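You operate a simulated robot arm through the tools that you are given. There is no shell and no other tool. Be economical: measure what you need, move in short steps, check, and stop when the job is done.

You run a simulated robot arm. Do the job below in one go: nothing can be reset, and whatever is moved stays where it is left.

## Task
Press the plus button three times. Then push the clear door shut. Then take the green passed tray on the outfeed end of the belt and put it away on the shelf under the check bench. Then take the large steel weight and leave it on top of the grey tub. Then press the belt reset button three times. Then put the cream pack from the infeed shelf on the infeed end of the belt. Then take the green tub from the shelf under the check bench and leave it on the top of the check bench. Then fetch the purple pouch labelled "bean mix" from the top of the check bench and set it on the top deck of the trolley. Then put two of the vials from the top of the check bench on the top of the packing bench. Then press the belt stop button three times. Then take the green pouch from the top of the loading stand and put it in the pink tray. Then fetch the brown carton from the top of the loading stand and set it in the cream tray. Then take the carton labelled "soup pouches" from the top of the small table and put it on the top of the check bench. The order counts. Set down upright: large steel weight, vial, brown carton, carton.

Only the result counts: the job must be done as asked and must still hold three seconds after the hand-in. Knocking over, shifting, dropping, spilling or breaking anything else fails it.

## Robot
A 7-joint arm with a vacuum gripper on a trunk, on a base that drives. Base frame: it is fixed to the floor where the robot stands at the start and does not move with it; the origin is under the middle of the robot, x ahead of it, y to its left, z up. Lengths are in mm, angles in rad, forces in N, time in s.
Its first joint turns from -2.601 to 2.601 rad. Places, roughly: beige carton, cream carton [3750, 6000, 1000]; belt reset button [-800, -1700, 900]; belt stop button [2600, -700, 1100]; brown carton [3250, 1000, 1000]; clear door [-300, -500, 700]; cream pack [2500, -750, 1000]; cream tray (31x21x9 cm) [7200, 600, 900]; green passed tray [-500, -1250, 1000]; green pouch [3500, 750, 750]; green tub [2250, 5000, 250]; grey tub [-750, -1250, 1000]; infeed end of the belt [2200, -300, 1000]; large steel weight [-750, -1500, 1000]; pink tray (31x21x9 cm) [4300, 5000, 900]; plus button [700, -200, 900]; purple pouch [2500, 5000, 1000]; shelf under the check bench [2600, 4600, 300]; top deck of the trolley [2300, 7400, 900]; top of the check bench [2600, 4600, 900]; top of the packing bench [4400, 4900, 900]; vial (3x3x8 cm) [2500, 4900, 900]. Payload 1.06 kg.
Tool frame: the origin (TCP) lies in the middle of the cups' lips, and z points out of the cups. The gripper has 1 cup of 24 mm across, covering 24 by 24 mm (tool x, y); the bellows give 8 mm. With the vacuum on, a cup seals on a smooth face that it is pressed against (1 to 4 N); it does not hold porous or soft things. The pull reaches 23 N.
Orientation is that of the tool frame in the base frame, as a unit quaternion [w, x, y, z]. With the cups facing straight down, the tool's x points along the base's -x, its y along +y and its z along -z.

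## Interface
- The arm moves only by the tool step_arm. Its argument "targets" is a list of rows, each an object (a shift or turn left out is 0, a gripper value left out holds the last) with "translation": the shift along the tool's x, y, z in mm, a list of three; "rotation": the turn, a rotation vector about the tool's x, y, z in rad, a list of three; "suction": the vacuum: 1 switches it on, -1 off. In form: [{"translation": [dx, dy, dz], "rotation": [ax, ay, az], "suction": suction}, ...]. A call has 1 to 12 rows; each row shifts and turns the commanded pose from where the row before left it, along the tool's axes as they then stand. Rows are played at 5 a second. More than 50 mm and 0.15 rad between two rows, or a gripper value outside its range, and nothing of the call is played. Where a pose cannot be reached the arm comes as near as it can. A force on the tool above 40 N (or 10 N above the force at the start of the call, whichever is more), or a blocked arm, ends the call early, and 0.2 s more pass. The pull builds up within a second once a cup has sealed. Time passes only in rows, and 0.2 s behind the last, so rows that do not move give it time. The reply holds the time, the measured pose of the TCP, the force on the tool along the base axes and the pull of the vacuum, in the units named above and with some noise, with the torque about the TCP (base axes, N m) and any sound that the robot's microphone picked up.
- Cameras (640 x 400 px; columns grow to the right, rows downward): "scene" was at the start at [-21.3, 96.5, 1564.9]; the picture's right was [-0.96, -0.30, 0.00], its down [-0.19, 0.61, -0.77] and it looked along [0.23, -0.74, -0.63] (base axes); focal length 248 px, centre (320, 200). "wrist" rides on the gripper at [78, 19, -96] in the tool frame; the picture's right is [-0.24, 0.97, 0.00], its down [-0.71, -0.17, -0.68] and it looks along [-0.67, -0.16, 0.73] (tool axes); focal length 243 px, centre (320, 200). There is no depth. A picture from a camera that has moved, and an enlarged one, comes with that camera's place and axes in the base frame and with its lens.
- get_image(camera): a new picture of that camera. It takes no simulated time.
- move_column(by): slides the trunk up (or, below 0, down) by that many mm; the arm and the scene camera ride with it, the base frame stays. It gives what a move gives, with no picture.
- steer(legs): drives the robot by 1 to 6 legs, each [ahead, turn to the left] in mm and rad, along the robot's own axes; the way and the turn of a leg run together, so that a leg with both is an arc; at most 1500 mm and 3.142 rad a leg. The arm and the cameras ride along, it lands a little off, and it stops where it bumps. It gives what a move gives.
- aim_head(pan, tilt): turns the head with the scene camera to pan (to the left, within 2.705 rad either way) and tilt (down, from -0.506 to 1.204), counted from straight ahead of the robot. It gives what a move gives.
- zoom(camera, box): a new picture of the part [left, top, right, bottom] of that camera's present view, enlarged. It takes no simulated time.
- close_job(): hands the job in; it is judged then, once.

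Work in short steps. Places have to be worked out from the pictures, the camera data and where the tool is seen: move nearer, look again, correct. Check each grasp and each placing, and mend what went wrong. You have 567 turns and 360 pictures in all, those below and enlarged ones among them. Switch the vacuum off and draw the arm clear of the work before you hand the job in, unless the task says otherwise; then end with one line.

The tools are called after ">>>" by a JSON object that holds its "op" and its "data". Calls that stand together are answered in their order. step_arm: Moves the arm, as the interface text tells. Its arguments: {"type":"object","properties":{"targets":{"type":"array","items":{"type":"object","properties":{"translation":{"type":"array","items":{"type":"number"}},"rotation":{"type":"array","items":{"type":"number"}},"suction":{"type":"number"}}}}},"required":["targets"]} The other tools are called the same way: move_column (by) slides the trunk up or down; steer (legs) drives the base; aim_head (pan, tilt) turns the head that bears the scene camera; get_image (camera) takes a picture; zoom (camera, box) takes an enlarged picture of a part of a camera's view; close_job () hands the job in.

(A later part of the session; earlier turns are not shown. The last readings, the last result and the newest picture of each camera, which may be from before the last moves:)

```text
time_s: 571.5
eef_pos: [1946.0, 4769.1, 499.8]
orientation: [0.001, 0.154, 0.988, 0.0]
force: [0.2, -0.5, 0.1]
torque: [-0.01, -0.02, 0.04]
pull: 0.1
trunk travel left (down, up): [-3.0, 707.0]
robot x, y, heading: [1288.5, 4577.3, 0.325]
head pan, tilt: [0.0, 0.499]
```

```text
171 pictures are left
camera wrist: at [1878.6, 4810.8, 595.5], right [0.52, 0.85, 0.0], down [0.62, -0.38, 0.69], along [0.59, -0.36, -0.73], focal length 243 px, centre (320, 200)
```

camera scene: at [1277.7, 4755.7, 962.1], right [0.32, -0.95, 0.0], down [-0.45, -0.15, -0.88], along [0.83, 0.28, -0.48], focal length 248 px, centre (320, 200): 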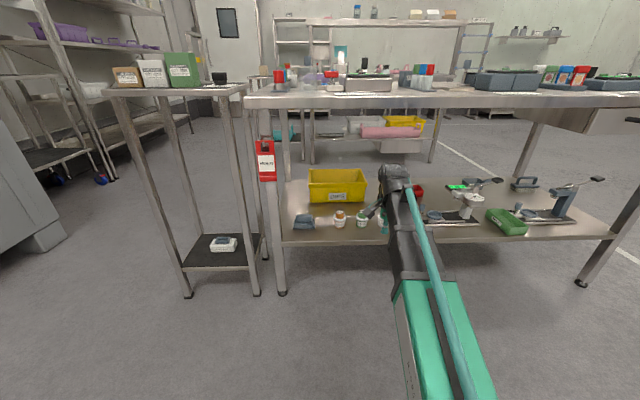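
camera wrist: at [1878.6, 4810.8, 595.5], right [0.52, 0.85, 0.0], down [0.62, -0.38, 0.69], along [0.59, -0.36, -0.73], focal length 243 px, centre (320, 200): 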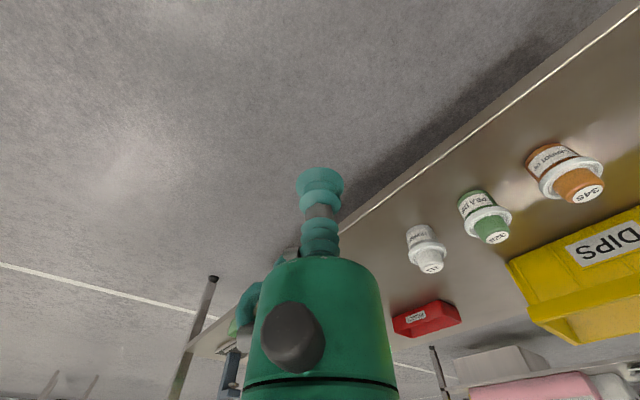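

Tub top confirmed at (2211,4868,~400). Drive in 120 mm, then extend the arm over the tub.

>>> {"op": "steer", "data": {"legs": [[120, 0]]}}

>>> {"op": "get_image", "data": {"camera": "wrist"}}

```text
time_s: 572.8
eef_pos: [2060.5, 4807.3, 500.7]
orientation: [0.001, 0.155, 0.988, -0.001]
force: [0.3, 0.2, 0.6]
torque: [-0.01, 0.0, -0.04]
pull: 0.0
trunk travel left (down, up): [-3.0, 707.0]
robot x, y, heading: [1403.6, 4616.7, 0.327]
head pan, tilt: [0.0, 0.499]
```

```text
170 pictures are left
camera wrist: at [1993.0, 4849.1, 595.3], right [0.52, 0.85, 0.0], down [0.62, -0.38, 0.69], along [0.58, -0.36, -0.73], focal length 243 px, centre (320, 200)
```

wrist: 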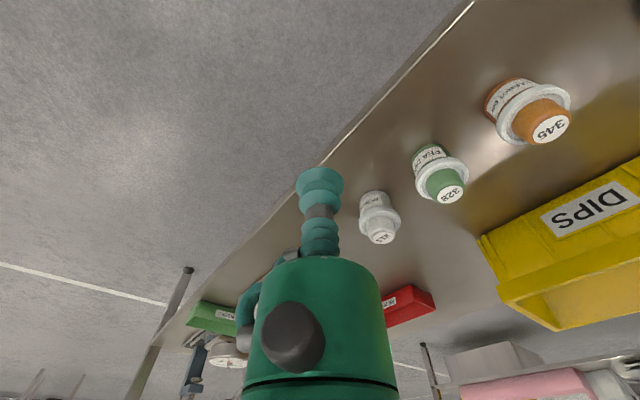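

>>> {"op": "step_arm", "data": {"targets": [{"translation": [-31.2, 27.1, 0]}, {"translation": [-31.2, 27.1, 0]}, {"translation": [-31.2, 27.1, 0]}, {"translation": [-31.2, 27.1, 10]}]}}

>>> {"op": "get_image", "data": {"camera": "wrist"}}

```text
time_s: 573.8
eef_pos: [2212.8, 4870.3, 489.1]
orientation: [0.001, 0.156, 0.988, -0.001]
force: [-0.8, 0.6, -0.2]
torque: [0.0, -0.01, 0.03]
pull: 0.0
trunk travel left (down, up): [-3.0, 707.0]
robot x, y, heading: [1404.9, 4621.1, 0.328]
head pan, tilt: [0.0, 0.499]
```

```text
169 pictures are left
camera wrist: at [2145.3, 4911.9, 583.8], right [0.52, 0.85, 0.0], down [0.62, -0.38, 0.69], along [0.59, -0.36, -0.73], focal length 243 px, centre (320, 200)
```

wrist: 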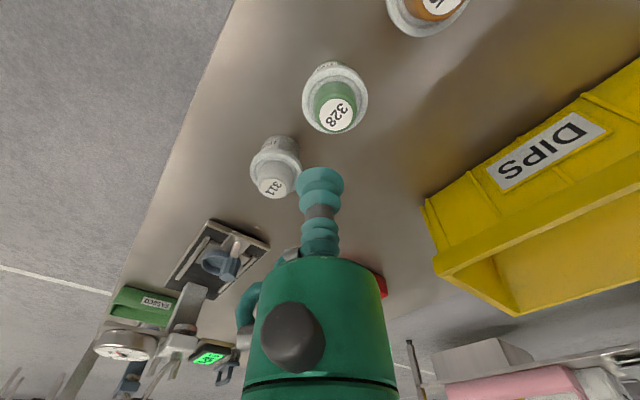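

Top refined to (2229,4879,~383). Shift and lower to ~20 mm above.

>>> {"op": "step_arm", "data": {"targets": [{"translation": [-13.1, 13.1, 20]}, {"translation": [0, 0, 30]}, {"translation": [0, 0, 30]}]}}

>>> {"op": "zoom", "data": {"camera": "wrist", "box": [220, 60, 420, 240]}}

```text
time_s: 574.6
eef_pos: [2229.4, 4881.0, 407.5]
orientation: [0.001, 0.154, 0.988, -0.001]
force: [0.1, 0.0, -0.2]
torque: [0.0, -0.01, 0.02]
pull: 0.0
trunk travel left (down, up): [-3.0, 707.0]
robot x, y, heading: [1401.5, 4617.8, 0.326]
head pan, tilt: [0.0, 0.499]
```

```text
2.22 times, centred on (320, 150) of wrist
camera zoom: at [2161.0, 4921.9, 503.7], right [0.52, 0.85, 0.0], down [0.62, -0.38, 0.69], along [0.59, -0.36, -0.73], focal length 539 px, centre (320, 311)
```

zoom: 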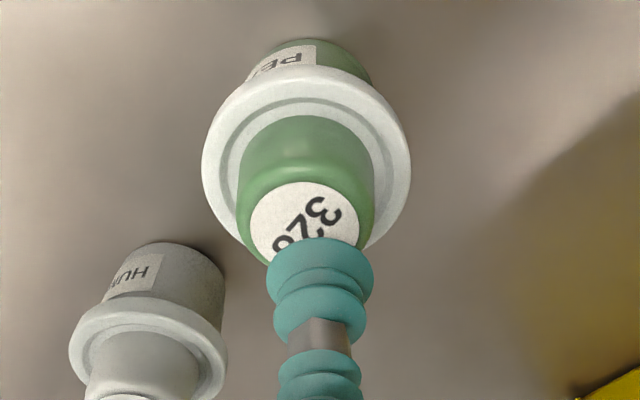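

Nearly centred; shift 5 mm and descend with suction.

>>> {"op": "step_arm", "data": {"targets": [{"translation": [-1.5, -4.8, 8], "suction": 1}, {"translation": [0, 0, 6]}, {"translation": [0, 0, 4]}, {"translation": [0, 0, 3]}, {"translation": [0, 0, 0]}]}}

```text
time_s: 575.8
eef_pos: [2230.6, 4874.6, 390.2]
orientation: [0.001, 0.155, 0.988, 0.0]
force: [5.7, -1.7, 17.2]
torque: [0.0, -0.04, 0.03]
pull: 22.4
trunk travel left (down, up): [-3.0, 707.0]
robot x, y, heading: [1402.9, 4622.6, 0.321]
head pan, tilt: [0.0, 0.499]
```

Sealed. Lift 60 mm and retract out, then reverse and raise.

>>> {"op": "step_arm", "data": {"targets": [{"translation": [0, 0, -10]}, {"translation": [0, 0, -25]}, {"translation": [0, 0, -25]}, {"translation": [31.2, -27.1, 0]}, {"translation": [31.2, -27.1, 0]}, {"translation": [31.2, -27.1, 0]}, {"translation": [31.2, -27.1, 0]}]}}

>>> {"op": "get_image", "data": {"camera": "wrist"}}

>>> {"op": "steer", "data": {"legs": [[-220, 0]]}}

>>> {"op": "move_column", "data": {"by": 400}}

>>> {"op": "move_column", "data": {"by": 300}}

>>> {"op": "get_image", "data": {"camera": "scene"}}

```text
time_s: 577.4
eef_pos: [2074.8, 4808.9, 448.2]
orientation: [0.0, 0.154, 0.988, -0.001]
force: [0.8, -0.3, -0.6]
torque: [-0.01, -0.01, -0.01]
pull: 23.0
trunk travel left (down, up): [-3.0, 707.0]
robot x, y, heading: [1402.8, 4620.1, 0.326]
head pan, tilt: [0.0, 0.499]
```

```text
167 pictures are left
camera wrist: at [2008.5, 4850.6, 543.5], right [0.52, 0.85, 0.0], down [0.62, -0.38, 0.69], along [0.58, -0.36, -0.73], focal length 243 px, centre (320, 200)
```

wrist: 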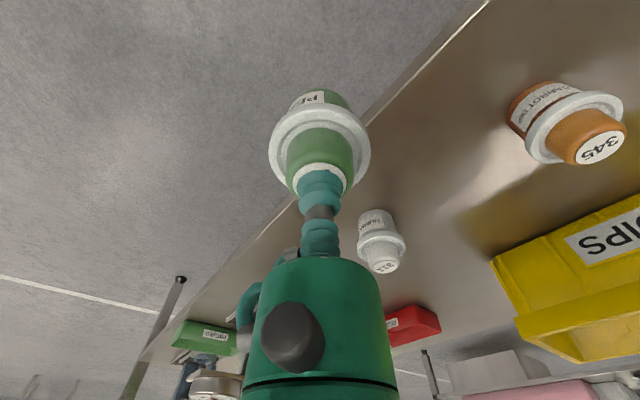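

```text
time_s: 579.0
eef_pos: [1870.6, 4737.3, 448.7]
orientation: [0.001, 0.155, 0.988, 0.0]
force: [0.1, -1.1, -1.3]
torque: [-0.01, -0.04, -0.02]
pull: 23.1
trunk travel left (down, up): [-3.0, 707.0]
robot x, y, heading: [1196.7, 4550.4, 0.32]
head pan, tilt: [0.0, 0.499]
```

```text
time_s: 582.9
eef_pos: [1871.2, 4739.8, 848.0]
orientation: [0.001, 0.155, 0.988, -0.001]
force: [0.2, -0.2, -0.9]
torque: [0.01, 0.01, -0.02]
pull: 22.9
trunk travel left (down, up): [-403.0, 307.0]
robot x, y, heading: [1198.7, 4551.9, 0.326]
head pan, tilt: [0.0, 0.499]
```

```text
time_s: 585.9
eef_pos: [1870.1, 4737.8, 1149.5]
orientation: [0.001, 0.156, 0.988, -0.001]
force: [0.6, 0.1, -0.4]
torque: [0.0, 0.02, 0.0]
pull: 23.1
trunk travel left (down, up): [-703.0, 7.0]
robot x, y, heading: [1194.0, 4547.3, 0.323]
head pan, tilt: [0.0, 0.499]
```

```text
166 pictures are left
camera scene: at [1186.2, 4725.0, 1662.1], right [0.32, -0.95, 0.0], down [-0.45, -0.15, -0.88], along [0.83, 0.28, -0.48], focal length 248 px, centre (320, 200)
```

scene: 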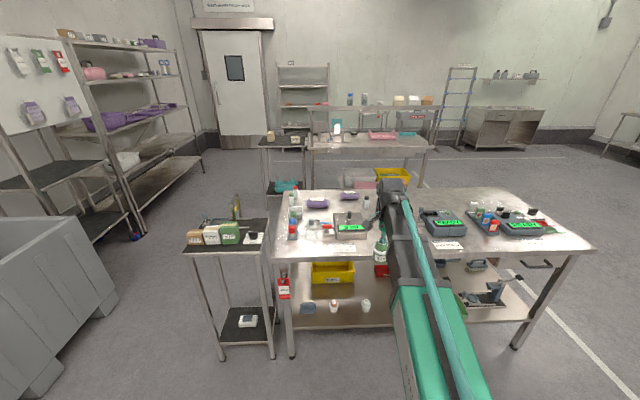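

Tub held. Drive forward 240 mm and check the free front area of the bench top between the two meters.

>>> {"op": "steer", "data": {"legs": [[240, 0]]}}

>>> {"op": "step_arm", "data": {"targets": [{"translation": [5, -40, 0]}, {"translation": [5, -40, 0]}]}}

>>> {"op": "get_image", "data": {"camera": "wrist"}}

>>> {"op": "get_image", "data": {"camera": "scene"}}

```text
time_s: 587.6
eef_pos: [2100.9, 4813.7, 1147.8]
orientation: [0.0, 0.156, 0.988, -0.002]
force: [0.0, -0.2, -1.2]
torque: [0.02, 0.02, -0.02]
pull: 23.2
trunk travel left (down, up): [-703.0, 7.0]
robot x, y, heading: [1425.9, 4631.1, 0.319]
head pan, tilt: [0.0, 0.499]
```

```text
time_s: 588.2
eef_pos: [2065.3, 4741.8, 1148.7]
orientation: [0.002, 0.157, 0.988, -0.001]
force: [-0.5, 0.2, -1.0]
torque: [0.01, -0.01, 0.0]
pull: 22.7
trunk travel left (down, up): [-703.0, 7.0]
robot x, y, heading: [1426.4, 4625.1, 0.32]
head pan, tilt: [0.0, 0.499]
```

```text
165 pictures are left
camera wrist: at [1997.5, 4783.7, 1243.1], right [0.52, 0.85, 0.0], down [0.62, -0.38, 0.69], along [0.58, -0.36, -0.73], focal length 243 px, centre (320, 200)
```

wrist: 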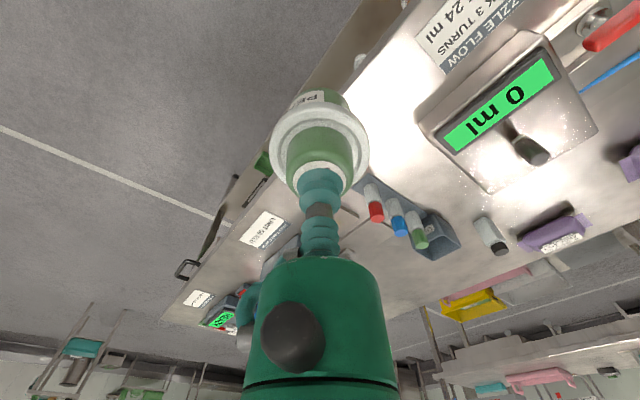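

```text
164 pictures are left
camera scene: at [1415.3, 4801.2, 1662.2], right [0.32, -0.95, 0.0], down [-0.45, -0.15, -0.88], along [0.83, 0.28, -0.48], focal length 248 px, centre (320, 200)
```

scene: 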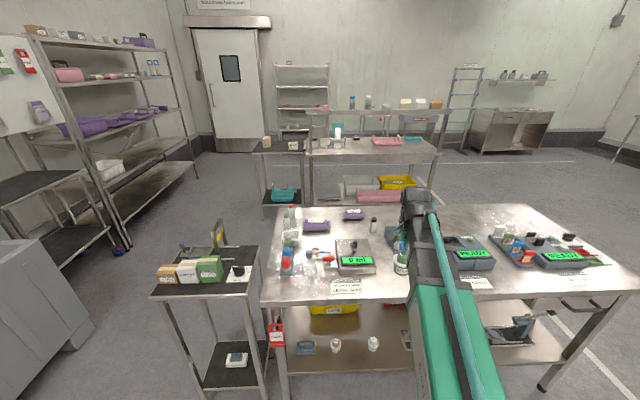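

Spot (2195,4730) is free (the vial rack begins 120 mm deeper). Move there and lower.

>>> {"op": "step_arm", "data": {"targets": [{"translation": [-42.4, 9.6, 0]}, {"translation": [-42.4, 9.6, 0]}, {"translation": [-42.4, 9.6, 0]}, {"translation": [0, 0, 45]}, {"translation": [0, 0, 45]}, {"translation": [0, 0, 45]}]}}

>>> {"op": "get_image", "data": {"camera": "wrist"}}

>>> {"op": "zoom", "data": {"camera": "scene", "box": [340, 190, 480, 310]}}

```text
time_s: 589.6
eef_pos: [2196.4, 4731.3, 1014.1]
orientation: [0.0, 0.156, 0.988, -0.001]
force: [-0.4, -0.4, -0.6]
torque: [0.0, 0.0, 0.02]
pull: 23.0
trunk travel left (down, up): [-703.0, 7.0]
robot x, y, heading: [1425.0, 4627.3, 0.32]
head pan, tilt: [0.0, 0.499]
```

```text
163 pictures are left
camera wrist: at [2128.9, 4773.4, 1109.1], right [0.52, 0.85, 0.0], down [0.62, -0.38, 0.69], along [0.58, -0.36, -0.73], focal length 243 px, centre (320, 200)
```

wrist: 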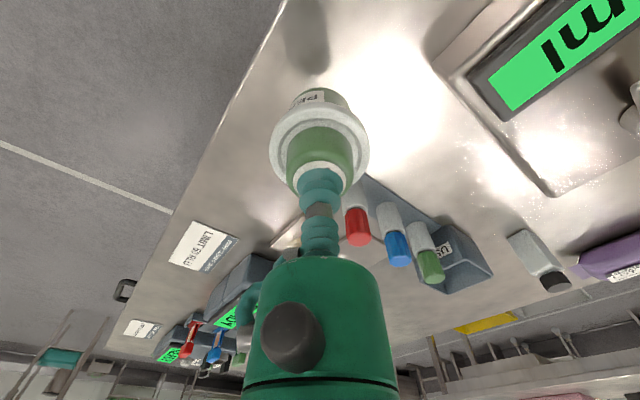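

```text
3.33 times, centred on (410, 250) of scene
camera zoom: at [1415.9, 4801.7, 1662.2], right [0.32, -0.95, 0.0], down [-0.45, -0.15, -0.88], along [0.83, 0.28, -0.48], focal length 826 px, centre (20, 33)
```

zoom: 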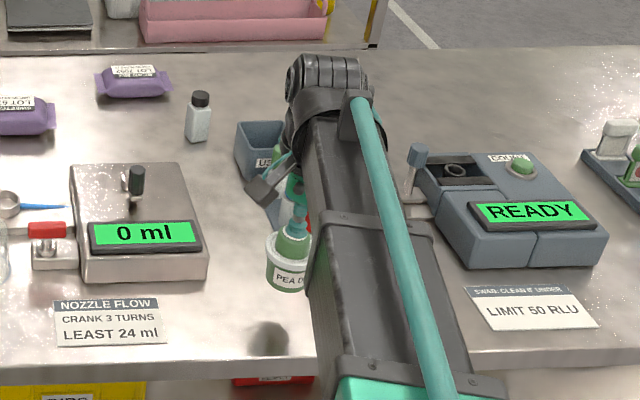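

Clear all round. Lower to the table.

>>> {"op": "step_arm", "data": {"targets": [{"translation": [0, 0, 25]}, {"translation": [0, 0, 10]}, {"translation": [0, 0, 4]}, {"translation": [0, 0, 3]}]}}

```text
time_s: 590.6
eef_pos: [2196.7, 4728.7, 972.0]
orientation: [0.0, 0.156, 0.988, -0.001]
force: [0.0, -0.8, -1.7]
torque: [0.01, -0.03, -0.01]
pull: 23.1
trunk travel left (down, up): [-703.0, 7.0]
robot x, y, heading: [1424.9, 4627.7, 0.324]
head pan, tilt: [0.0, 0.499]
```

>>> {"op": "step_arm", "data": {"targets": [{"translation": [0, 0, 3]}, {"translation": [0, 0, 3]}, {"translation": [0, 0, 3]}, {"translation": [0, 0, 3]}]}}

>>> {"op": "zoom", "data": {"camera": "scene", "box": [340, 190, 480, 310]}}

```text
time_s: 591.6
eef_pos: [2196.4, 4728.1, 960.8]
orientation: [0.001, 0.156, 0.988, -0.001]
force: [0.0, 1.3, -1.8]
torque: [-0.01, 0.02, 0.01]
pull: 22.6
trunk travel left (down, up): [-703.0, 7.0]
robot x, y, heading: [1422.0, 4626.5, 0.319]
head pan, tilt: [0.0, 0.499]
```

```text
3.33 times, centred on (410, 250) of scene
camera zoom: at [1415.6, 4801.7, 1662.2], right [0.32, -0.95, 0.0], down [-0.45, -0.15, -0.88], along [0.83, 0.28, -0.48], focal length 826 px, centre (20, 33)
```

zoom: 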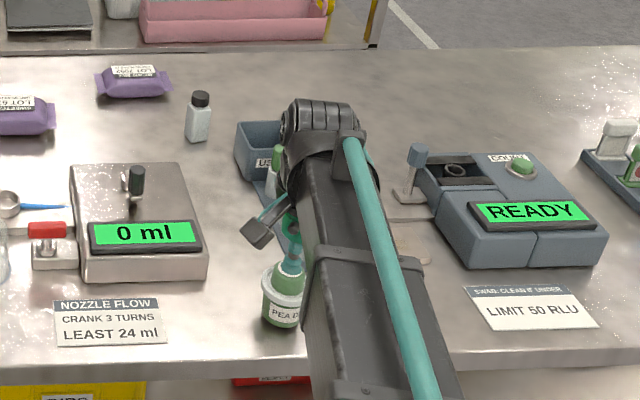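

>>> {"op": "step_arm", "data": {"targets": [{"translation": [0, 0, 4]}, {"translation": [0, 0, 4]}, {"translation": [0, 0, 3]}, {"translation": [0, 0, 3]}]}}

```text
time_s: 592.6
eef_pos: [2196.8, 4729.3, 948.5]
orientation: [0.002, 0.157, 0.988, -0.001]
force: [4.4, -0.4, 19.3]
torque: [0.03, 0.02, -0.01]
pull: 22.7
trunk travel left (down, up): [-703.0, 7.0]
robot x, y, heading: [1423.2, 4622.8, 0.321]
head pan, tilt: [0.0, 0.499]
```

On the table (contact near 950). Release and lift.

>>> {"op": "step_arm", "data": {"targets": [{"translation": [0, 0, -2]}, {"suction": -1}, {"translation": [0, 0, 0]}, {"translation": [0, 0, -1]}, {"translation": [0, 0, -3]}, {"translation": [0, 0, -10]}, {"translation": [0, 0, -30]}, {"translation": [0, 0, -40]}, {"translation": [0, 0, -40]}]}}

>>> {"op": "get_image", "data": {"camera": "wrist"}}

>>> {"op": "zoom", "data": {"camera": "scene", "box": [260, 190, 420, 310]}}

```text
time_s: 594.6
eef_pos: [2195.6, 4728.4, 1072.7]
orientation: [0.001, 0.156, 0.988, -0.001]
force: [0.9, 0.7, 0.6]
torque: [0.01, 0.01, -0.02]
pull: 0.0
trunk travel left (down, up): [-703.0, 7.0]
robot x, y, heading: [1424.0, 4624.8, 0.319]
head pan, tilt: [0.0, 0.499]
```

```text
160 pictures are left
camera wrist: at [2128.0, 4771.2, 1167.6], right [0.52, 0.85, 0.0], down [0.62, -0.38, 0.69], along [0.58, -0.36, -0.73], focal length 243 px, centre (320, 200)
```

wrist: 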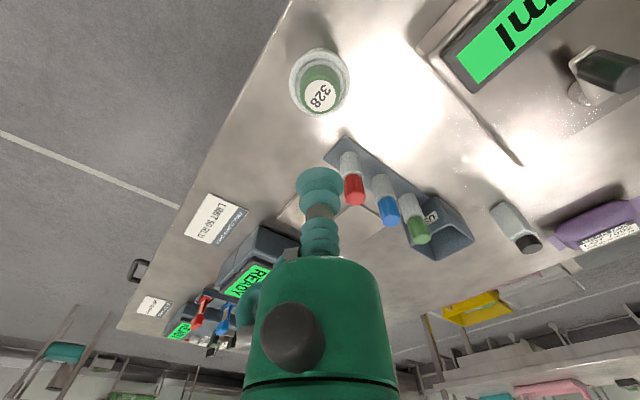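

```text
3.33 times, centred on (340, 250) of scene
camera zoom: at [1415.4, 4801.6, 1662.1], right [0.32, -0.95, 0.0], down [-0.45, -0.15, -0.88], along [0.83, 0.28, -0.48], focal length 826 px, centre (253, 33)
```

zoom: 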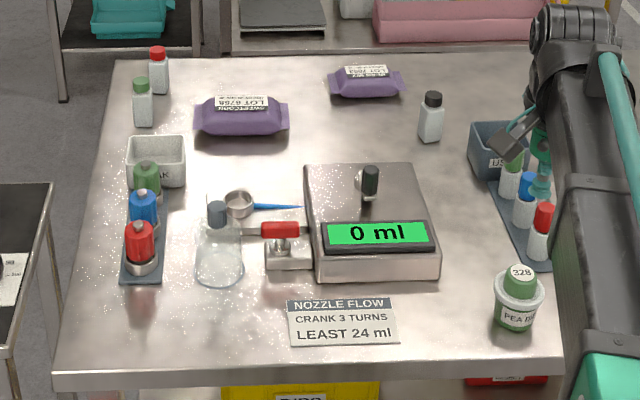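

Tub placed. Now read the purple pouches' labels.

>>> {"op": "zoom", "data": {"camera": "scene", "box": [300, 195, 375, 235]}}

>>> {"op": "aim_head", "data": {"pan": 0.5, "tilt": 0.35}}

>>> {"op": "get_image", "data": {"camera": "scene"}}

```text
8.53 times, centred on (338, 215) of scene
camera zoom: at [1415.4, 4801.6, 1662.1], right [0.32, -0.95, 0.0], down [-0.45, -0.15, -0.88], along [0.83, 0.28, -0.48], focal length 2116 px, centre (171, 72)
```

zoom: 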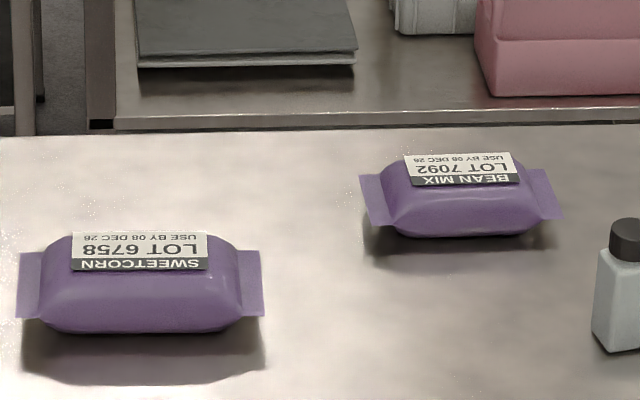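

```text
time_s: 595.6
eef_pos: [2196.0, 4729.2, 1071.2]
orientation: [0.0, 0.156, 0.988, -0.002]
force: [0.0, -1.2, -0.3]
torque: [0.02, -0.02, -0.02]
pull: 0.1
trunk travel left (down, up): [-703.0, 7.0]
robot x, y, heading: [1424.1, 4625.3, 0.325]
head pan, tilt: [0.499, 0.351]
```

```text
157 pictures are left
camera scene: at [1392.8, 4840.9, 1675.8], right [0.73, -0.68, 0.0], down [-0.23, -0.25, -0.94], along [0.64, 0.69, -0.34], focal length 248 px, centre (320, 200)
```

scene: 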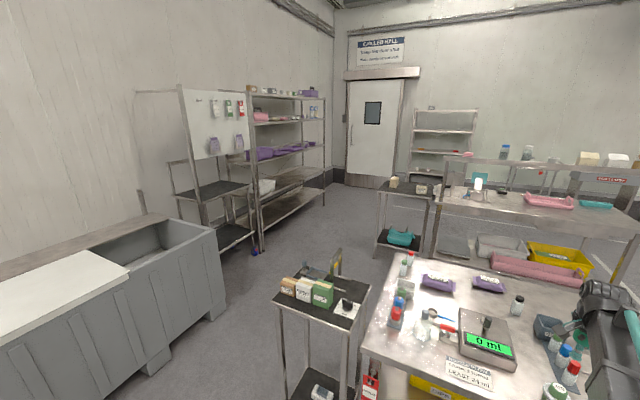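

"Bean mix" is the farther, smaller pouch (LOT 7092), with a flat label on top, at about (2612,5002). Raise the tool and drive 300 mm closer.

>>> {"op": "step_arm", "data": {"targets": [{"translation": [0, 0, -40]}, {"translation": [0, 0, -40]}]}}

>>> {"op": "steer", "data": {"legs": [[290, 0]]}}

>>> {"op": "aim_head", "data": {"pan": 0.0, "tilt": 0.7}}

>>> {"op": "get_image", "data": {"camera": "scene"}}

>>> {"op": "get_image", "data": {"camera": "wrist"}}

```text
time_s: 596.2
eef_pos: [2196.8, 4727.3, 1151.4]
orientation: [0.002, 0.157, 0.988, -0.002]
force: [-0.7, 0.4, -0.6]
torque: [0.0, -0.02, -0.01]
pull: 0.0
trunk travel left (down, up): [-703.0, 7.0]
robot x, y, heading: [1423.9, 4629.5, 0.322]
head pan, tilt: [0.499, 0.351]
```

```text
time_s: 598.2
eef_pos: [2476.7, 4818.6, 1151.0]
orientation: [0.0, 0.158, 0.987, -0.003]
force: [0.0, -0.2, -0.6]
torque: [0.0, 0.03, 0.0]
pull: 0.1
trunk travel left (down, up): [-703.0, 7.0]
robot x, y, heading: [1700.7, 4719.6, 0.321]
head pan, tilt: [0.499, 0.351]
```

```text
time_s: 599.1
eef_pos: [2474.4, 4818.6, 1150.9]
orientation: [0.001, 0.158, 0.987, -0.001]
force: [0.1, 0.5, -0.8]
torque: [-0.01, 0.05, 0.0]
pull: 0.0
trunk travel left (down, up): [-703.0, 7.0]
robot x, y, heading: [1703.1, 4719.3, 0.323]
head pan, tilt: [0.0, 0.7]
```

```text
156 pictures are left
camera scene: at [1689.1, 4892.4, 1644.5], right [0.31, -0.95, 0.0], down [-0.61, -0.2, -0.77], along [0.73, 0.24, -0.64], focal length 248 px, centre (320, 200)
```

scene: 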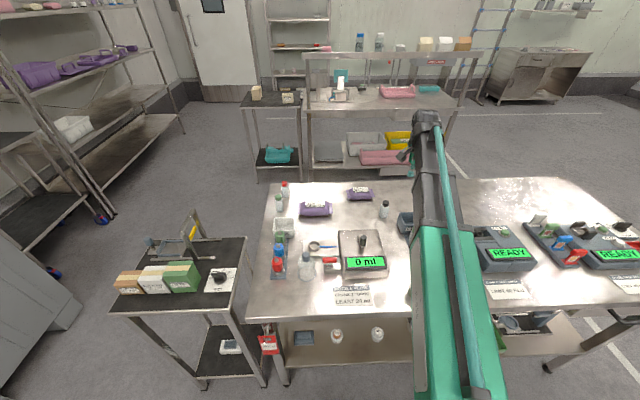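

```text
155 pictures are left
camera wrist: at [2408.3, 4861.0, 1247.0], right [0.53, 0.85, 0.0], down [0.62, -0.38, 0.69], along [0.58, -0.36, -0.73], focal length 243 px, centre (320, 200)
```

wrist: 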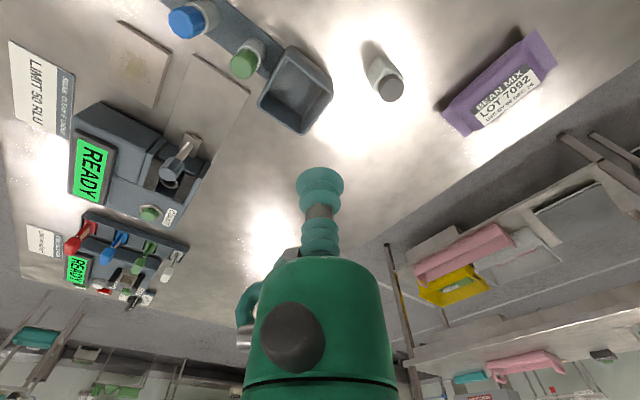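

Label centre triangulated at (2636,5002,~920). Move 50 mm closer and put the tool above it.

>>> {"op": "steer", "data": {"legs": [[55, 0]]}}

>>> {"op": "step_arm", "data": {"targets": [{"translation": [0, 40, 0]}, {"translation": [0, 40, 0]}, {"translation": [0, 40, 0]}, {"translation": [-6, 42, 0]}]}}

>>> {"op": "get_image", "data": {"camera": "wrist"}}

```text
time_s: 600.1
eef_pos: [2529.4, 4836.0, 1151.3]
orientation: [0.0, 0.158, 0.988, -0.002]
force: [0.9, 0.5, 0.1]
torque: [-0.05, 0.04, -0.03]
pull: 0.1
trunk travel left (down, up): [-703.0, 7.0]
robot x, y, heading: [1758.9, 4736.8, 0.32]
head pan, tilt: [0.0, 0.7]
```

```text
time_s: 601.1
eef_pos: [2584.9, 4988.6, 1151.0]
orientation: [-0.001, 0.158, 0.987, -0.002]
force: [-0.9, 0.3, -0.2]
torque: [-0.01, 0.01, 0.03]
pull: 0.1
trunk travel left (down, up): [-703.0, 7.0]
robot x, y, heading: [1756.9, 4734.6, 0.32]
head pan, tilt: [0.0, 0.7]
```

```text
154 pictures are left
camera wrist: at [2518.5, 5031.2, 1246.9], right [0.53, 0.85, 0.0], down [0.62, -0.38, 0.69], along [0.58, -0.36, -0.73], focal length 243 px, centre (320, 200)
```

wrist: 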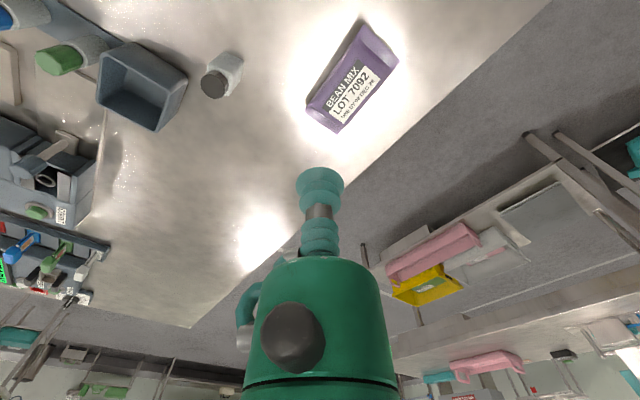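

>>> {"op": "step_arm", "data": {"targets": [{"translation": [-21.4, 15, 0]}, {"translation": [-21.4, 15, 0]}, {"translation": [0, 0, 45]}, {"translation": [0, 0, 45]}, {"translation": [0, 0, 45]}, {"translation": [0, 0, 40]}]}}

>>> {"op": "get_image", "data": {"camera": "wrist"}}

>>> {"op": "get_image", "data": {"camera": "scene"}}

```text
time_s: 602.5
eef_pos: [2636.8, 5001.1, 975.0]
orientation: [0.0, 0.158, 0.987, -0.001]
force: [-0.7, -0.4, 1.0]
torque: [0.03, 0.01, -0.04]
pull: 0.0
trunk travel left (down, up): [-703.0, 7.0]
robot x, y, heading: [1758.3, 4735.9, 0.319]
head pan, tilt: [0.0, 0.7]
```

```text
153 pictures are left
camera wrist: at [2568.2, 5044.0, 1071.0], right [0.53, 0.85, 0.0], down [0.62, -0.38, 0.69], along [0.58, -0.36, -0.73], focal length 243 px, centre (320, 200)
```

wrist: 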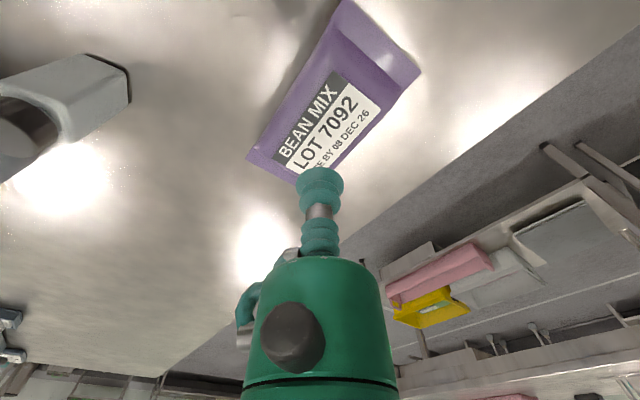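

```text
152 pictures are left
camera scene: at [1741.9, 4909.8, 1644.5], right [0.31, -0.95, 0.0], down [-0.61, -0.2, -0.76], along [0.73, 0.24, -0.64], focal length 248 px, centre (320, 200)
```

scene: 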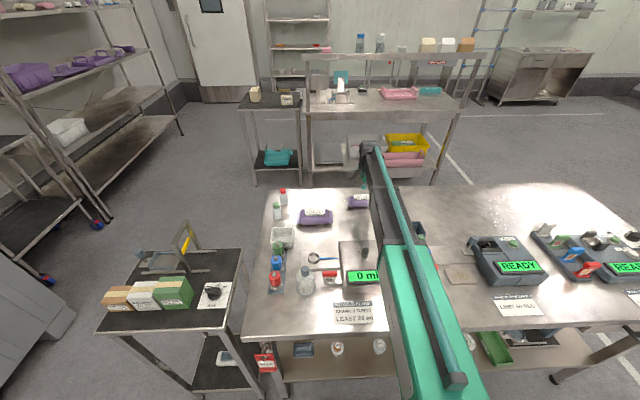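

>>> {"op": "zoom", "data": {"camera": "scene", "box": [325, 165, 395, 225]}}

>>> {"op": "zoom", "data": {"camera": "wrist", "box": [220, 0, 440, 220]}}

```text
6.67 times, centred on (360, 195) of scene
camera zoom: at [1741.9, 4909.8, 1644.5], right [0.31, -0.95, 0.0], down [-0.61, -0.2, -0.76], along [0.73, 0.24, -0.64], focal length 1653 px, centre (53, 233)
```

zoom: 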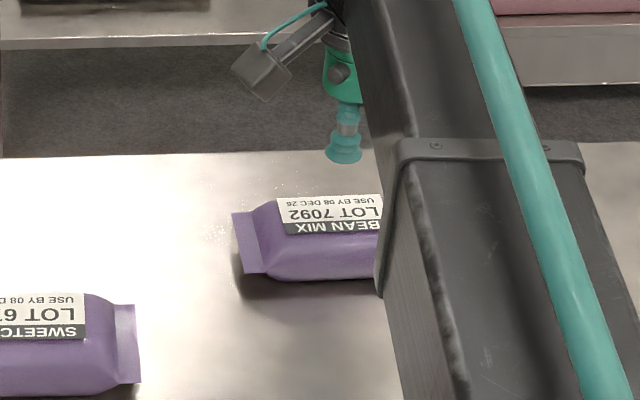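

```text
1.82 times, centred on (330, 110) of wrist
camera zoom: at [2568.2, 5044.0, 1071.0], right [0.53, 0.85, 0.0], down [0.62, -0.38, 0.69], along [0.58, -0.36, -0.73], focal length 441 px, centre (302, 364)
```

zoom: 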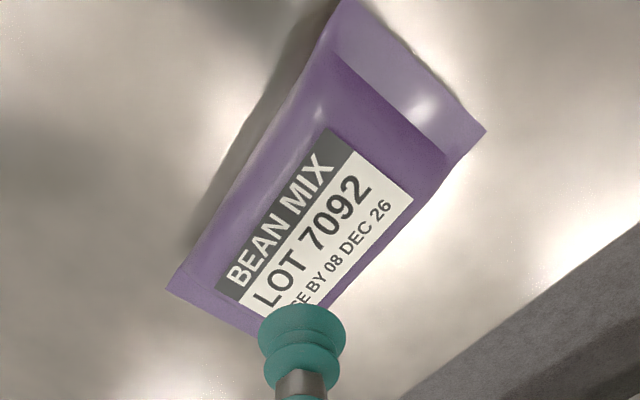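

Aim at (2635,5009), between body centre and label centre. Lower with suction.

>>> {"op": "step_arm", "data": {"targets": [{"translation": [4.4, 7, 20]}, {"translation": [0, 0, 25]}, {"translation": [0, 0, 10], "suction": 1}]}}

>>> {"op": "zoom", "data": {"camera": "wrist", "box": [220, 0, 440, 220]}}

```text
time_s: 603.3
eef_pos: [2634.6, 5009.4, 920.3]
orientation: [0.001, 0.158, 0.987, -0.001]
force: [-0.6, 0.1, 0.0]
torque: [-0.01, -0.02, 0.01]
pull: 23.3
trunk travel left (down, up): [-703.0, 7.0]
robot x, y, heading: [1751.6, 4734.9, 0.321]
head pan, tilt: [0.0, 0.7]
```

```text
1.82 times, centred on (330, 110) of wrist
camera zoom: at [2566.5, 5052.3, 1016.1], right [0.53, 0.85, 0.0], down [0.62, -0.38, 0.69], along [0.58, -0.36, -0.73], focal length 441 px, centre (302, 364)
```

zoom: 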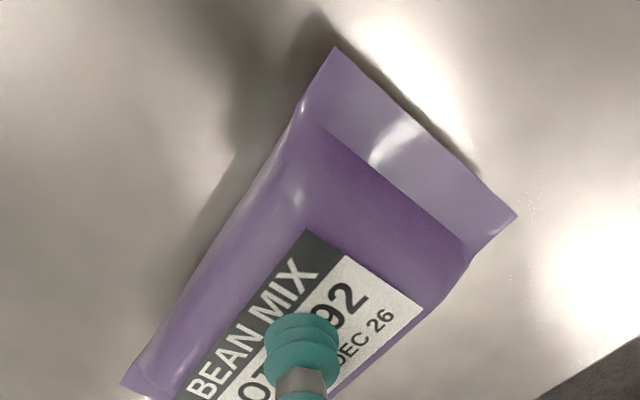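

Sealed already. Lift straight up.

>>> {"op": "step_arm", "data": {"targets": [{"translation": [0, 0, -10]}, {"translation": [0, 0, -30]}, {"translation": [0, 0, -45]}, {"translation": [0, 0, -45]}, {"translation": [0, 0, -45]}, {"translation": [0, 0, -45]}]}}

>>> {"op": "get_image", "data": {"camera": "wrist"}}

```text
time_s: 604.7
eef_pos: [2632.3, 5010.0, 1140.0]
orientation: [0.001, 0.158, 0.987, -0.001]
force: [-0.4, -0.2, -1.1]
torque: [0.01, 0.0, 0.02]
pull: 23.2
trunk travel left (down, up): [-703.0, 7.0]
robot x, y, heading: [1759.5, 4738.2, 0.321]
head pan, tilt: [0.0, 0.7]
```

```text
148 pictures are left
camera wrist: at [2565.5, 5052.2, 1234.7], right [0.53, 0.85, 0.0], down [0.62, -0.38, 0.69], along [0.58, -0.36, -0.73], focal length 243 px, centre (320, 200)
```

wrist: 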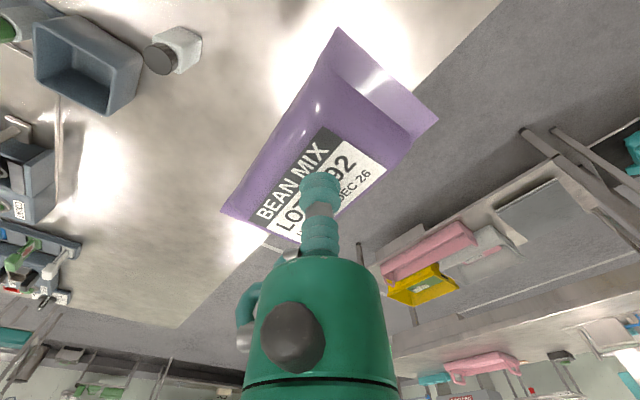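

Held. I back out, then go round via the aisle between the check and packing benches to the trolley.

>>> {"op": "steer", "data": {"legs": [[-400, 0]]}}

>>> {"op": "step_arm", "data": {"targets": [{"translation": [45, 0, 0]}, {"translation": [45, 0, 0]}, {"translation": [45, 0, 0]}, {"translation": [45, 0, 0]}, {"translation": [40, 0, 0]}]}}

>>> {"op": "steer", "data": {"legs": [[0, -1.514], [1410, 0], [0, 1.346], [1500, 0], [470, 0]]}}

>>> {"op": "aim_head", "data": {"pan": 1.2, "tilt": 0.4}}

>>> {"op": "get_image", "data": {"camera": "scene"}}

```text
time_s: 607.2
eef_pos: [2251.3, 4886.2, 1139.2]
orientation: [0.001, 0.157, 0.988, -0.001]
force: [-0.9, 0.3, -1.9]
torque: [0.01, 0.02, 0.01]
pull: 23.0
trunk travel left (down, up): [-703.0, 7.0]
robot x, y, heading: [1377.1, 4608.7, 0.33]
head pan, tilt: [0.0, 0.7]
```

```text
time_s: 608.4
eef_pos: [2041.4, 4953.8, 1138.0]
orientation: [0.001, 0.157, 0.988, 0.0]
force: [0.5, -0.3, -1.8]
torque: [0.02, 0.0, -0.03]
pull: 23.0
trunk travel left (down, up): [-703.0, 7.0]
robot x, y, heading: [1377.9, 4609.8, 0.323]
head pan, tilt: [0.0, 0.7]
```

```text
time_s: 632.0
eef_pos: [4550.0, 3857.6, 1137.6]
orientation: [0.0, 0.232, 0.973, -0.002]
force: [0.1, 0.5, -3.0]
torque: [-0.04, 0.03, 0.01]
pull: 22.5
trunk travel left (down, up): [-703.0, 7.0]
robot x, y, heading: [3838.9, 3621.2, 0.166]
head pan, tilt: [0.0, 0.7]
```

```text
time_s: 633.4
eef_pos: [4550.8, 3857.5, 1139.2]
orientation: [0.001, 0.231, 0.973, -0.001]
force: [0.2, -0.4, -1.2]
torque: [0.02, -0.01, -0.01]
pull: 23.2
trunk travel left (down, up): [-703.0, 7.0]
robot x, y, heading: [3842.1, 3617.6, 0.174]
head pan, tilt: [1.201, 0.4]
```

```text
147 pictures are left
camera scene: at [3785.8, 3870.3, 1671.3], right [0.98, -0.2, 0.0], down [-0.08, -0.38, -0.92], along [0.18, 0.9, -0.39], focal length 248 px, centre (320, 200)
```

scene: 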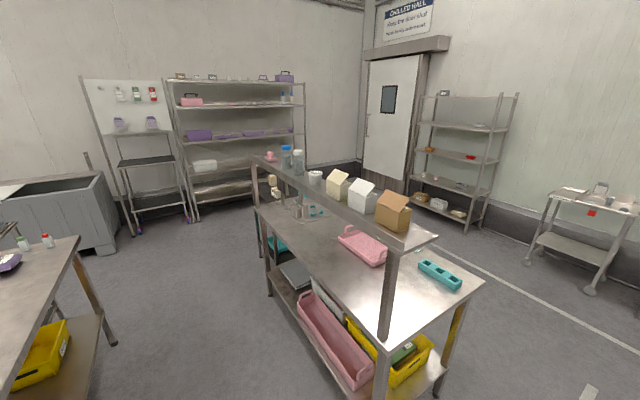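

Good view of the aisle. Drive up the aisle to its north end.

>>> {"op": "steer", "data": {"legs": [[-150, 0], [0, 1.671], [1500, 0], [900, 0]]}}

>>> {"op": "aim_head", "data": {"pan": 0.3, "tilt": 0.5}}

>>> {"op": "get_image", "data": {"camera": "scene"}}

```text
time_s: 650.1
eef_pos: [2831.3, 6617.5, 1137.0]
orientation: [0.002, -0.553, 0.833, -0.001]
force: [-0.4, -0.3, -2.0]
torque: [0.0, 0.02, 0.03]
pull: 22.7
trunk travel left (down, up): [-703.0, 7.0]
robot x, y, heading: [3116.4, 5924.6, 1.808]
head pan, tilt: [1.201, 0.4]
```

```text
time_s: 651.4
eef_pos: [2831.1, 6617.4, 1137.5]
orientation: [0.001, -0.553, 0.833, -0.001]
force: [-0.2, -0.7, -2.1]
torque: [0.01, 0.02, 0.01]
pull: 23.1
trunk travel left (down, up): [-703.0, 7.0]
robot x, y, heading: [3113.6, 5925.4, 1.806]
head pan, tilt: [0.3, 0.499]
```

```text
146 pictures are left
camera scene: at [2915.0, 5917.7, 1662.2], right [0.86, 0.51, 0.0], down [0.25, -0.41, -0.88], along [-0.45, 0.75, -0.48], focal length 248 px, centre (320, 200)
```

scene: 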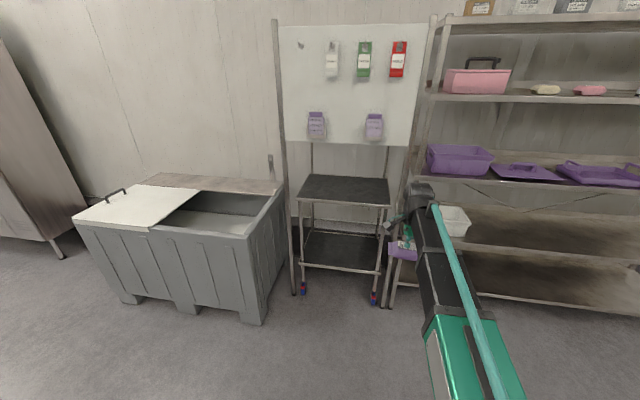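

Trolley's top deck (black) is centred near (2300,7260). Turn toward it and drive 690 mm closer.

>>> {"op": "steer", "data": {"legs": [[0, 0.313], [680, 0]]}}

>>> {"op": "aim_head", "data": {"pan": 0.0, "tilt": 0.7}}

>>> {"op": "get_image", "data": {"camera": "scene"}}

>>> {"op": "get_image", "data": {"camera": "wrist"}}

```text
time_s: 656.0
eef_pos: [2299.6, 7066.8, 1139.1]
orientation: [0.0, -0.672, 0.74, 0.002]
force: [0.6, -0.3, -2.0]
torque: [-0.01, 0.02, 0.04]
pull: 22.5
trunk travel left (down, up): [-703.0, 7.0]
robot x, y, heading: [2771.9, 6490.3, 2.11]
head pan, tilt: [0.3, 0.499]
```

```text
time_s: 656.8
eef_pos: [2300.7, 7066.5, 1140.6]
orientation: [0.0, -0.672, 0.74, 0.002]
force: [0.2, -0.4, -2.9]
torque: [0.0, 0.02, 0.02]
pull: 23.0
trunk travel left (down, up): [-703.0, 7.0]
robot x, y, heading: [2772.9, 6493.8, 2.106]
head pan, tilt: [0.0, 0.7]
```

```text
145 pictures are left
camera scene: at [2614.1, 6438.3, 1645.5], right [0.86, 0.51, 0.0], down [0.33, -0.55, -0.77], along [-0.4, 0.66, -0.64], focal length 248 px, centre (320, 200)
```

scene: 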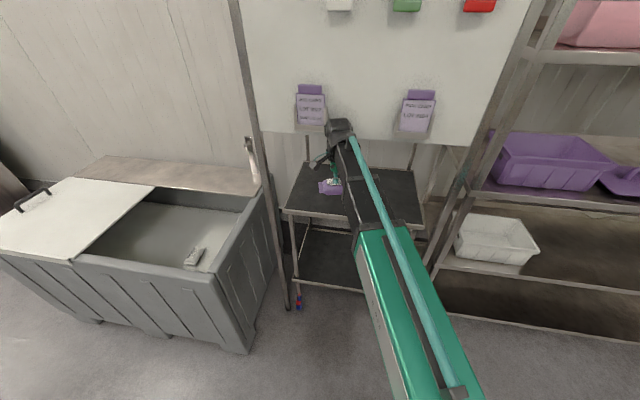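

```text
144 pictures are left
camera wrist: at [2274.9, 6989.8, 1235.7], right [-0.94, 0.33, 0.0], down [0.24, 0.69, 0.69], along [0.22, 0.65, -0.73], focal length 243 px, centre (320, 200)
```

wrist: 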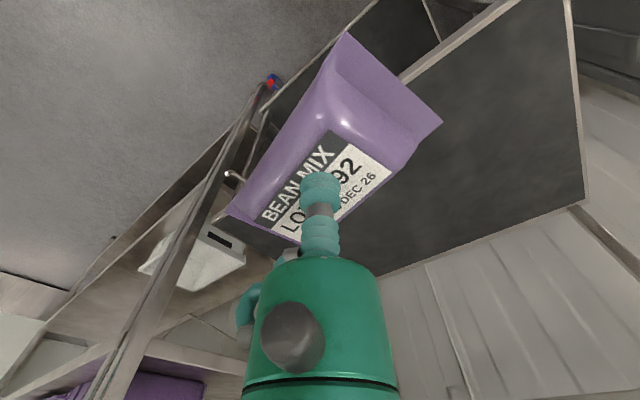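

Move the pouch over the deck.

>>> {"op": "step_arm", "data": {"targets": [{"translation": [-38.4, 5.8, 0]}, {"translation": [-38.4, 5.8, 0]}, {"translation": [-38.4, 5.8, 0]}, {"translation": [-38.4, 5.8, 0]}, {"translation": [-38.4, 5.8, 0]}, {"translation": [0, 0, 45]}, {"translation": [0, 0, 45]}]}}

>>> {"op": "get_image", "data": {"camera": "scene"}}

>>> {"op": "get_image", "data": {"camera": "wrist"}}

```text
time_s: 658.1
eef_pos: [2217.3, 7065.4, 964.8]
orientation: [-0.003, 0.724, -0.688, 0.053]
force: [1.5, -2.3, 3.9]
torque: [0.11, 0.19, -0.02]
pull: 23.3
trunk travel left (down, up): [-703.0, 7.0]
robot x, y, heading: [2865.4, 6284.4, 2.528]
head pan, tilt: [0.0, 0.7]
stopped in row 6: the arm was blocked; the commanded pose is now the measured one
```

```text
143 pictures are left
camera scene: at [2900.3, 6069.7, 1664.9], right [0.58, 0.82, -0.01], down [0.44, -0.33, -0.84], along [-0.69, 0.48, -0.55], focal length 248 px, centre (320, 200)
```

scene: 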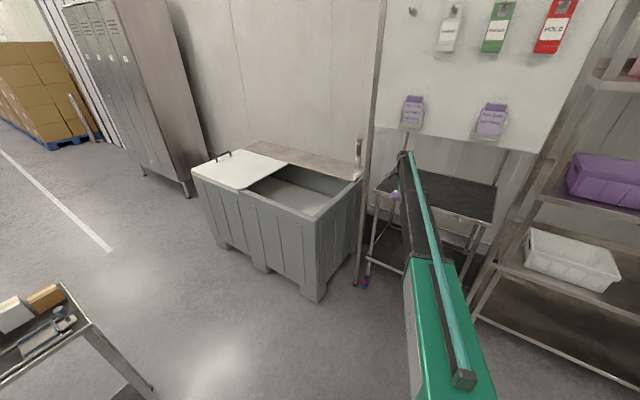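

```text
142 pictures are left
camera wrist: at [2194.7, 6993.8, 1064.2], right [-0.98, 0.18, -0.09], down [0.08, 0.76, 0.64], along [0.19, 0.62, -0.76], focal length 243 px, centre (320, 200)
```

wrist: 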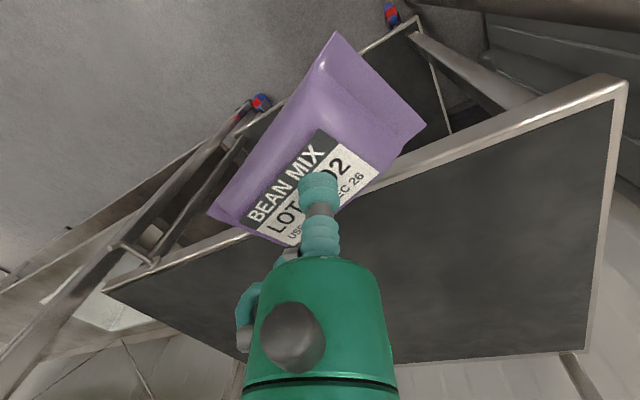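

The arm met an obstruction and pushed the base back. I look closely before moving again.

>>> {"op": "zoom", "data": {"camera": "scene", "box": [340, 90, 540, 300]}}

```text
1.90 times, centred on (440, 195) of scene
camera zoom: at [2900.3, 6069.7, 1664.9], right [0.58, 0.82, -0.01], down [0.44, -0.33, -0.84], along [-0.69, 0.48, -0.55], focal length 472 px, centre (91, 210)
```

zoom: 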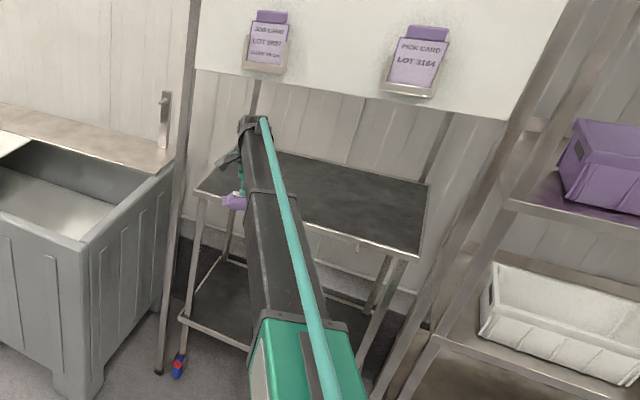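

I see: a standing board spans in front of the trolley (its bottom at about z 1300) and my wrist ran into it. I pull back toward -y and let things settle.

>>> {"op": "step_arm", "data": {"targets": [{"translation": [25, -10, -5]}, {"translation": [35, -15, -10]}, {"translation": [40, -15, -10]}]}}

>>> {"op": "get_image", "data": {"camera": "scene"}}

```text
time_s: 658.7
eef_pos: [2253.0, 7136.8, 944.9]
orientation: [-0.011, -0.704, 0.707, -0.071]
force: [-3.7, 0.3, -2.7]
torque: [0.02, -0.19, 0.04]
pull: 22.5
trunk travel left (down, up): [-703.0, 7.0]
robot x, y, heading: [2826.1, 6261.4, 2.534]
head pan, tilt: [0.0, 0.7]
stopped in row 2: the arm was blocked; the commanded pose is now the measured one
```

```text
140 pictures are left
camera scene: at [2715.2, 6173.7, 1648.6], right [0.57, 0.82, -0.02], down [0.52, -0.38, -0.76], along [-0.64, 0.43, -0.64], focal length 248 px, centre (320, 200)
```

scene: 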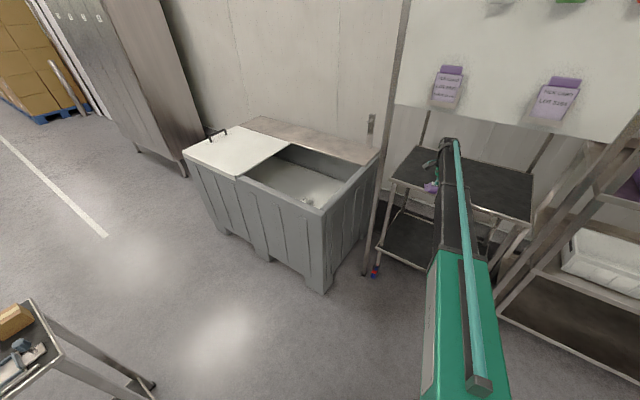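

The base seems to be still settling. Wait a moment and re-read.

>>> {"op": "step_arm", "data": {"targets": [{"translation": [0, 0, 0]}, {"translation": [0, 0, 0]}, {"translation": [0, 0, 0]}, {"translation": [0, 0, 0]}, {"translation": [0, 0, 0]}]}}

>>> {"op": "zoom", "data": {"camera": "scene", "box": [350, 60, 570, 280]}}

>>> {"op": "get_image", "data": {"camera": "wrist"}}

```text
time_s: 659.9
eef_pos: [2186.9, 7019.0, 967.3]
orientation: [-0.006, 0.735, -0.675, 0.064]
force: [-1.0, 0.2, -2.0]
torque: [-0.01, 0.0, 0.0]
pull: 23.1
trunk travel left (down, up): [-703.0, 7.0]
robot x, y, heading: [2848.8, 6244.3, 2.623]
head pan, tilt: [0.0, 0.7]
```

```text
1.82 times, centred on (460, 170) of scene
camera zoom: at [2729.7, 6122.0, 1644.7], right [0.5, 0.87, 0.0], down [0.56, -0.32, -0.76], along [-0.66, 0.38, -0.64], focal length 451 px, centre (66, 254)
```

zoom: 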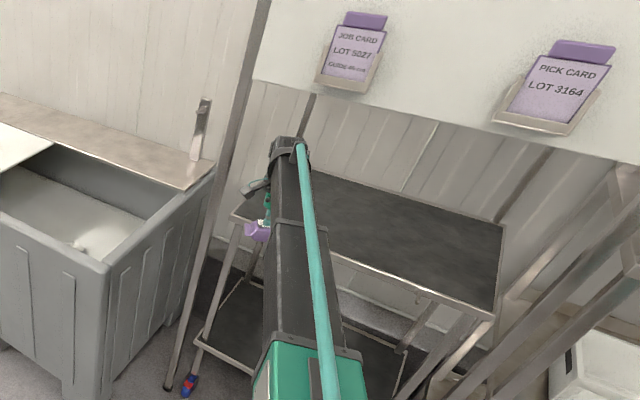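

```text
138 pictures are left
camera wrist: at [2164.6, 6945.9, 1066.4], right [-0.98, 0.15, -0.11], down [0.04, 0.77, 0.64], along [0.18, 0.62, -0.76], focal length 243 px, centre (320, 200)
```

wrist: 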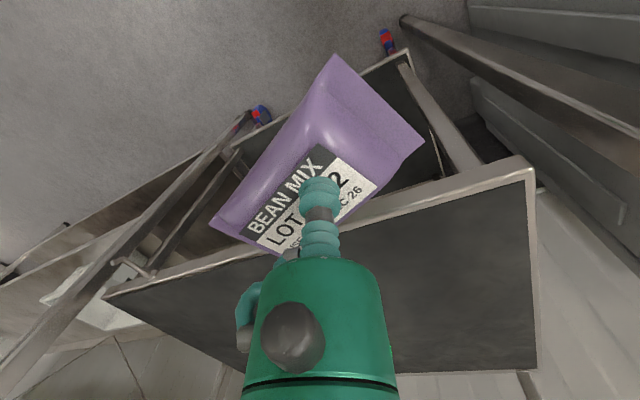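

Trolley and board are where they were (deck front edge (2050,7066)–(2610,7280), z about 896). I reverse, level the tool, and lower the trunk so the arm can pass under the board.

>>> {"op": "steer", "data": {"legs": [[-220, 0]]}}

>>> {"op": "step_arm", "data": {"targets": [{"rotation": [-0.095, -0.086, 0]}, {"translation": [40, -20, 0]}, {"translation": [40, -20, -15]}, {"translation": [40, -20, -25]}, {"translation": [40, -20, -25]}, {"translation": [35, -20, -30]}, {"translation": [0, 0, -40]}, {"translation": [0, 0, -40]}]}}

>>> {"op": "move_column", "data": {"by": -170}}

```text
time_s: 661.6
eef_pos: [2385.0, 6916.6, 968.4]
orientation: [-0.006, 0.734, -0.677, 0.063]
force: [-0.4, 0.9, -0.9]
torque: [-0.01, 0.0, -0.03]
pull: 23.0
trunk travel left (down, up): [-703.0, 7.0]
robot x, y, heading: [3043.8, 6133.7, 2.62]
head pan, tilt: [0.0, 0.7]
```

```text
refused: row 4 steps farther than a row can; nothing moved
```

```text
time_s: 663.5
eef_pos: [2383.3, 6912.9, 797.9]
orientation: [-0.006, 0.734, -0.676, 0.062]
force: [0.7, 0.0, -1.5]
torque: [0.03, -0.02, 0.0]
pull: 22.9
trunk travel left (down, up): [-533.0, 177.0]
robot x, y, heading: [3039.0, 6129.5, 2.62]
head pan, tilt: [0.0, 0.7]
```

>>> {"op": "step_arm", "data": {"targets": [{"rotation": [-0.095, -0.086, 0]}, {"translation": [32.5, -23, 0]}, {"translation": [32.5, -23, 0]}, {"translation": [32.5, -23, 0]}, {"translation": [32.5, -23, 0]}, {"translation": [32.5, -23, 0]}, {"translation": [0, 0, -40]}, {"translation": [0, 0, -40]}, {"translation": [0, 0, -40]}, {"translation": [0, 0, -40]}, {"translation": [0, 0, -40]}]}}

>>> {"op": "get_image", "data": {"camera": "wrist"}}

```text
time_s: 665.9
eef_pos: [2514.6, 6761.3, 999.2]
orientation: [-0.002, 0.735, -0.678, 0.0]
force: [0.2, -0.1, -1.8]
torque: [-0.01, 0.02, -0.03]
pull: 23.0
trunk travel left (down, up): [-533.0, 177.0]
robot x, y, heading: [3040.0, 6130.8, 2.62]
head pan, tilt: [0.0, 0.7]
```

```text
137 pictures are left
camera wrist: at [2502.6, 6680.7, 1093.3], right [-0.99, 0.15, 0.0], down [0.11, 0.72, 0.69], along [0.11, 0.68, -0.73], focal length 243 px, centre (320, 200)
```

wrist: 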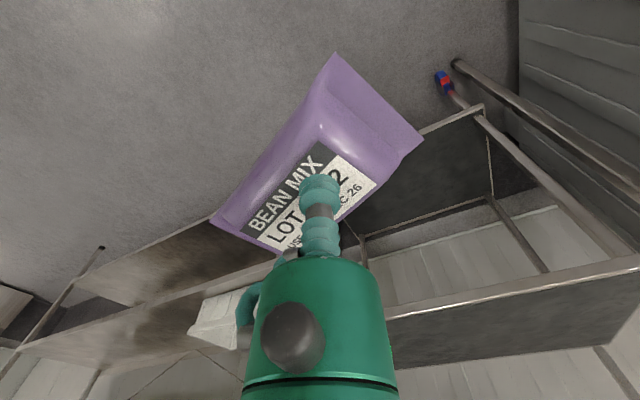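

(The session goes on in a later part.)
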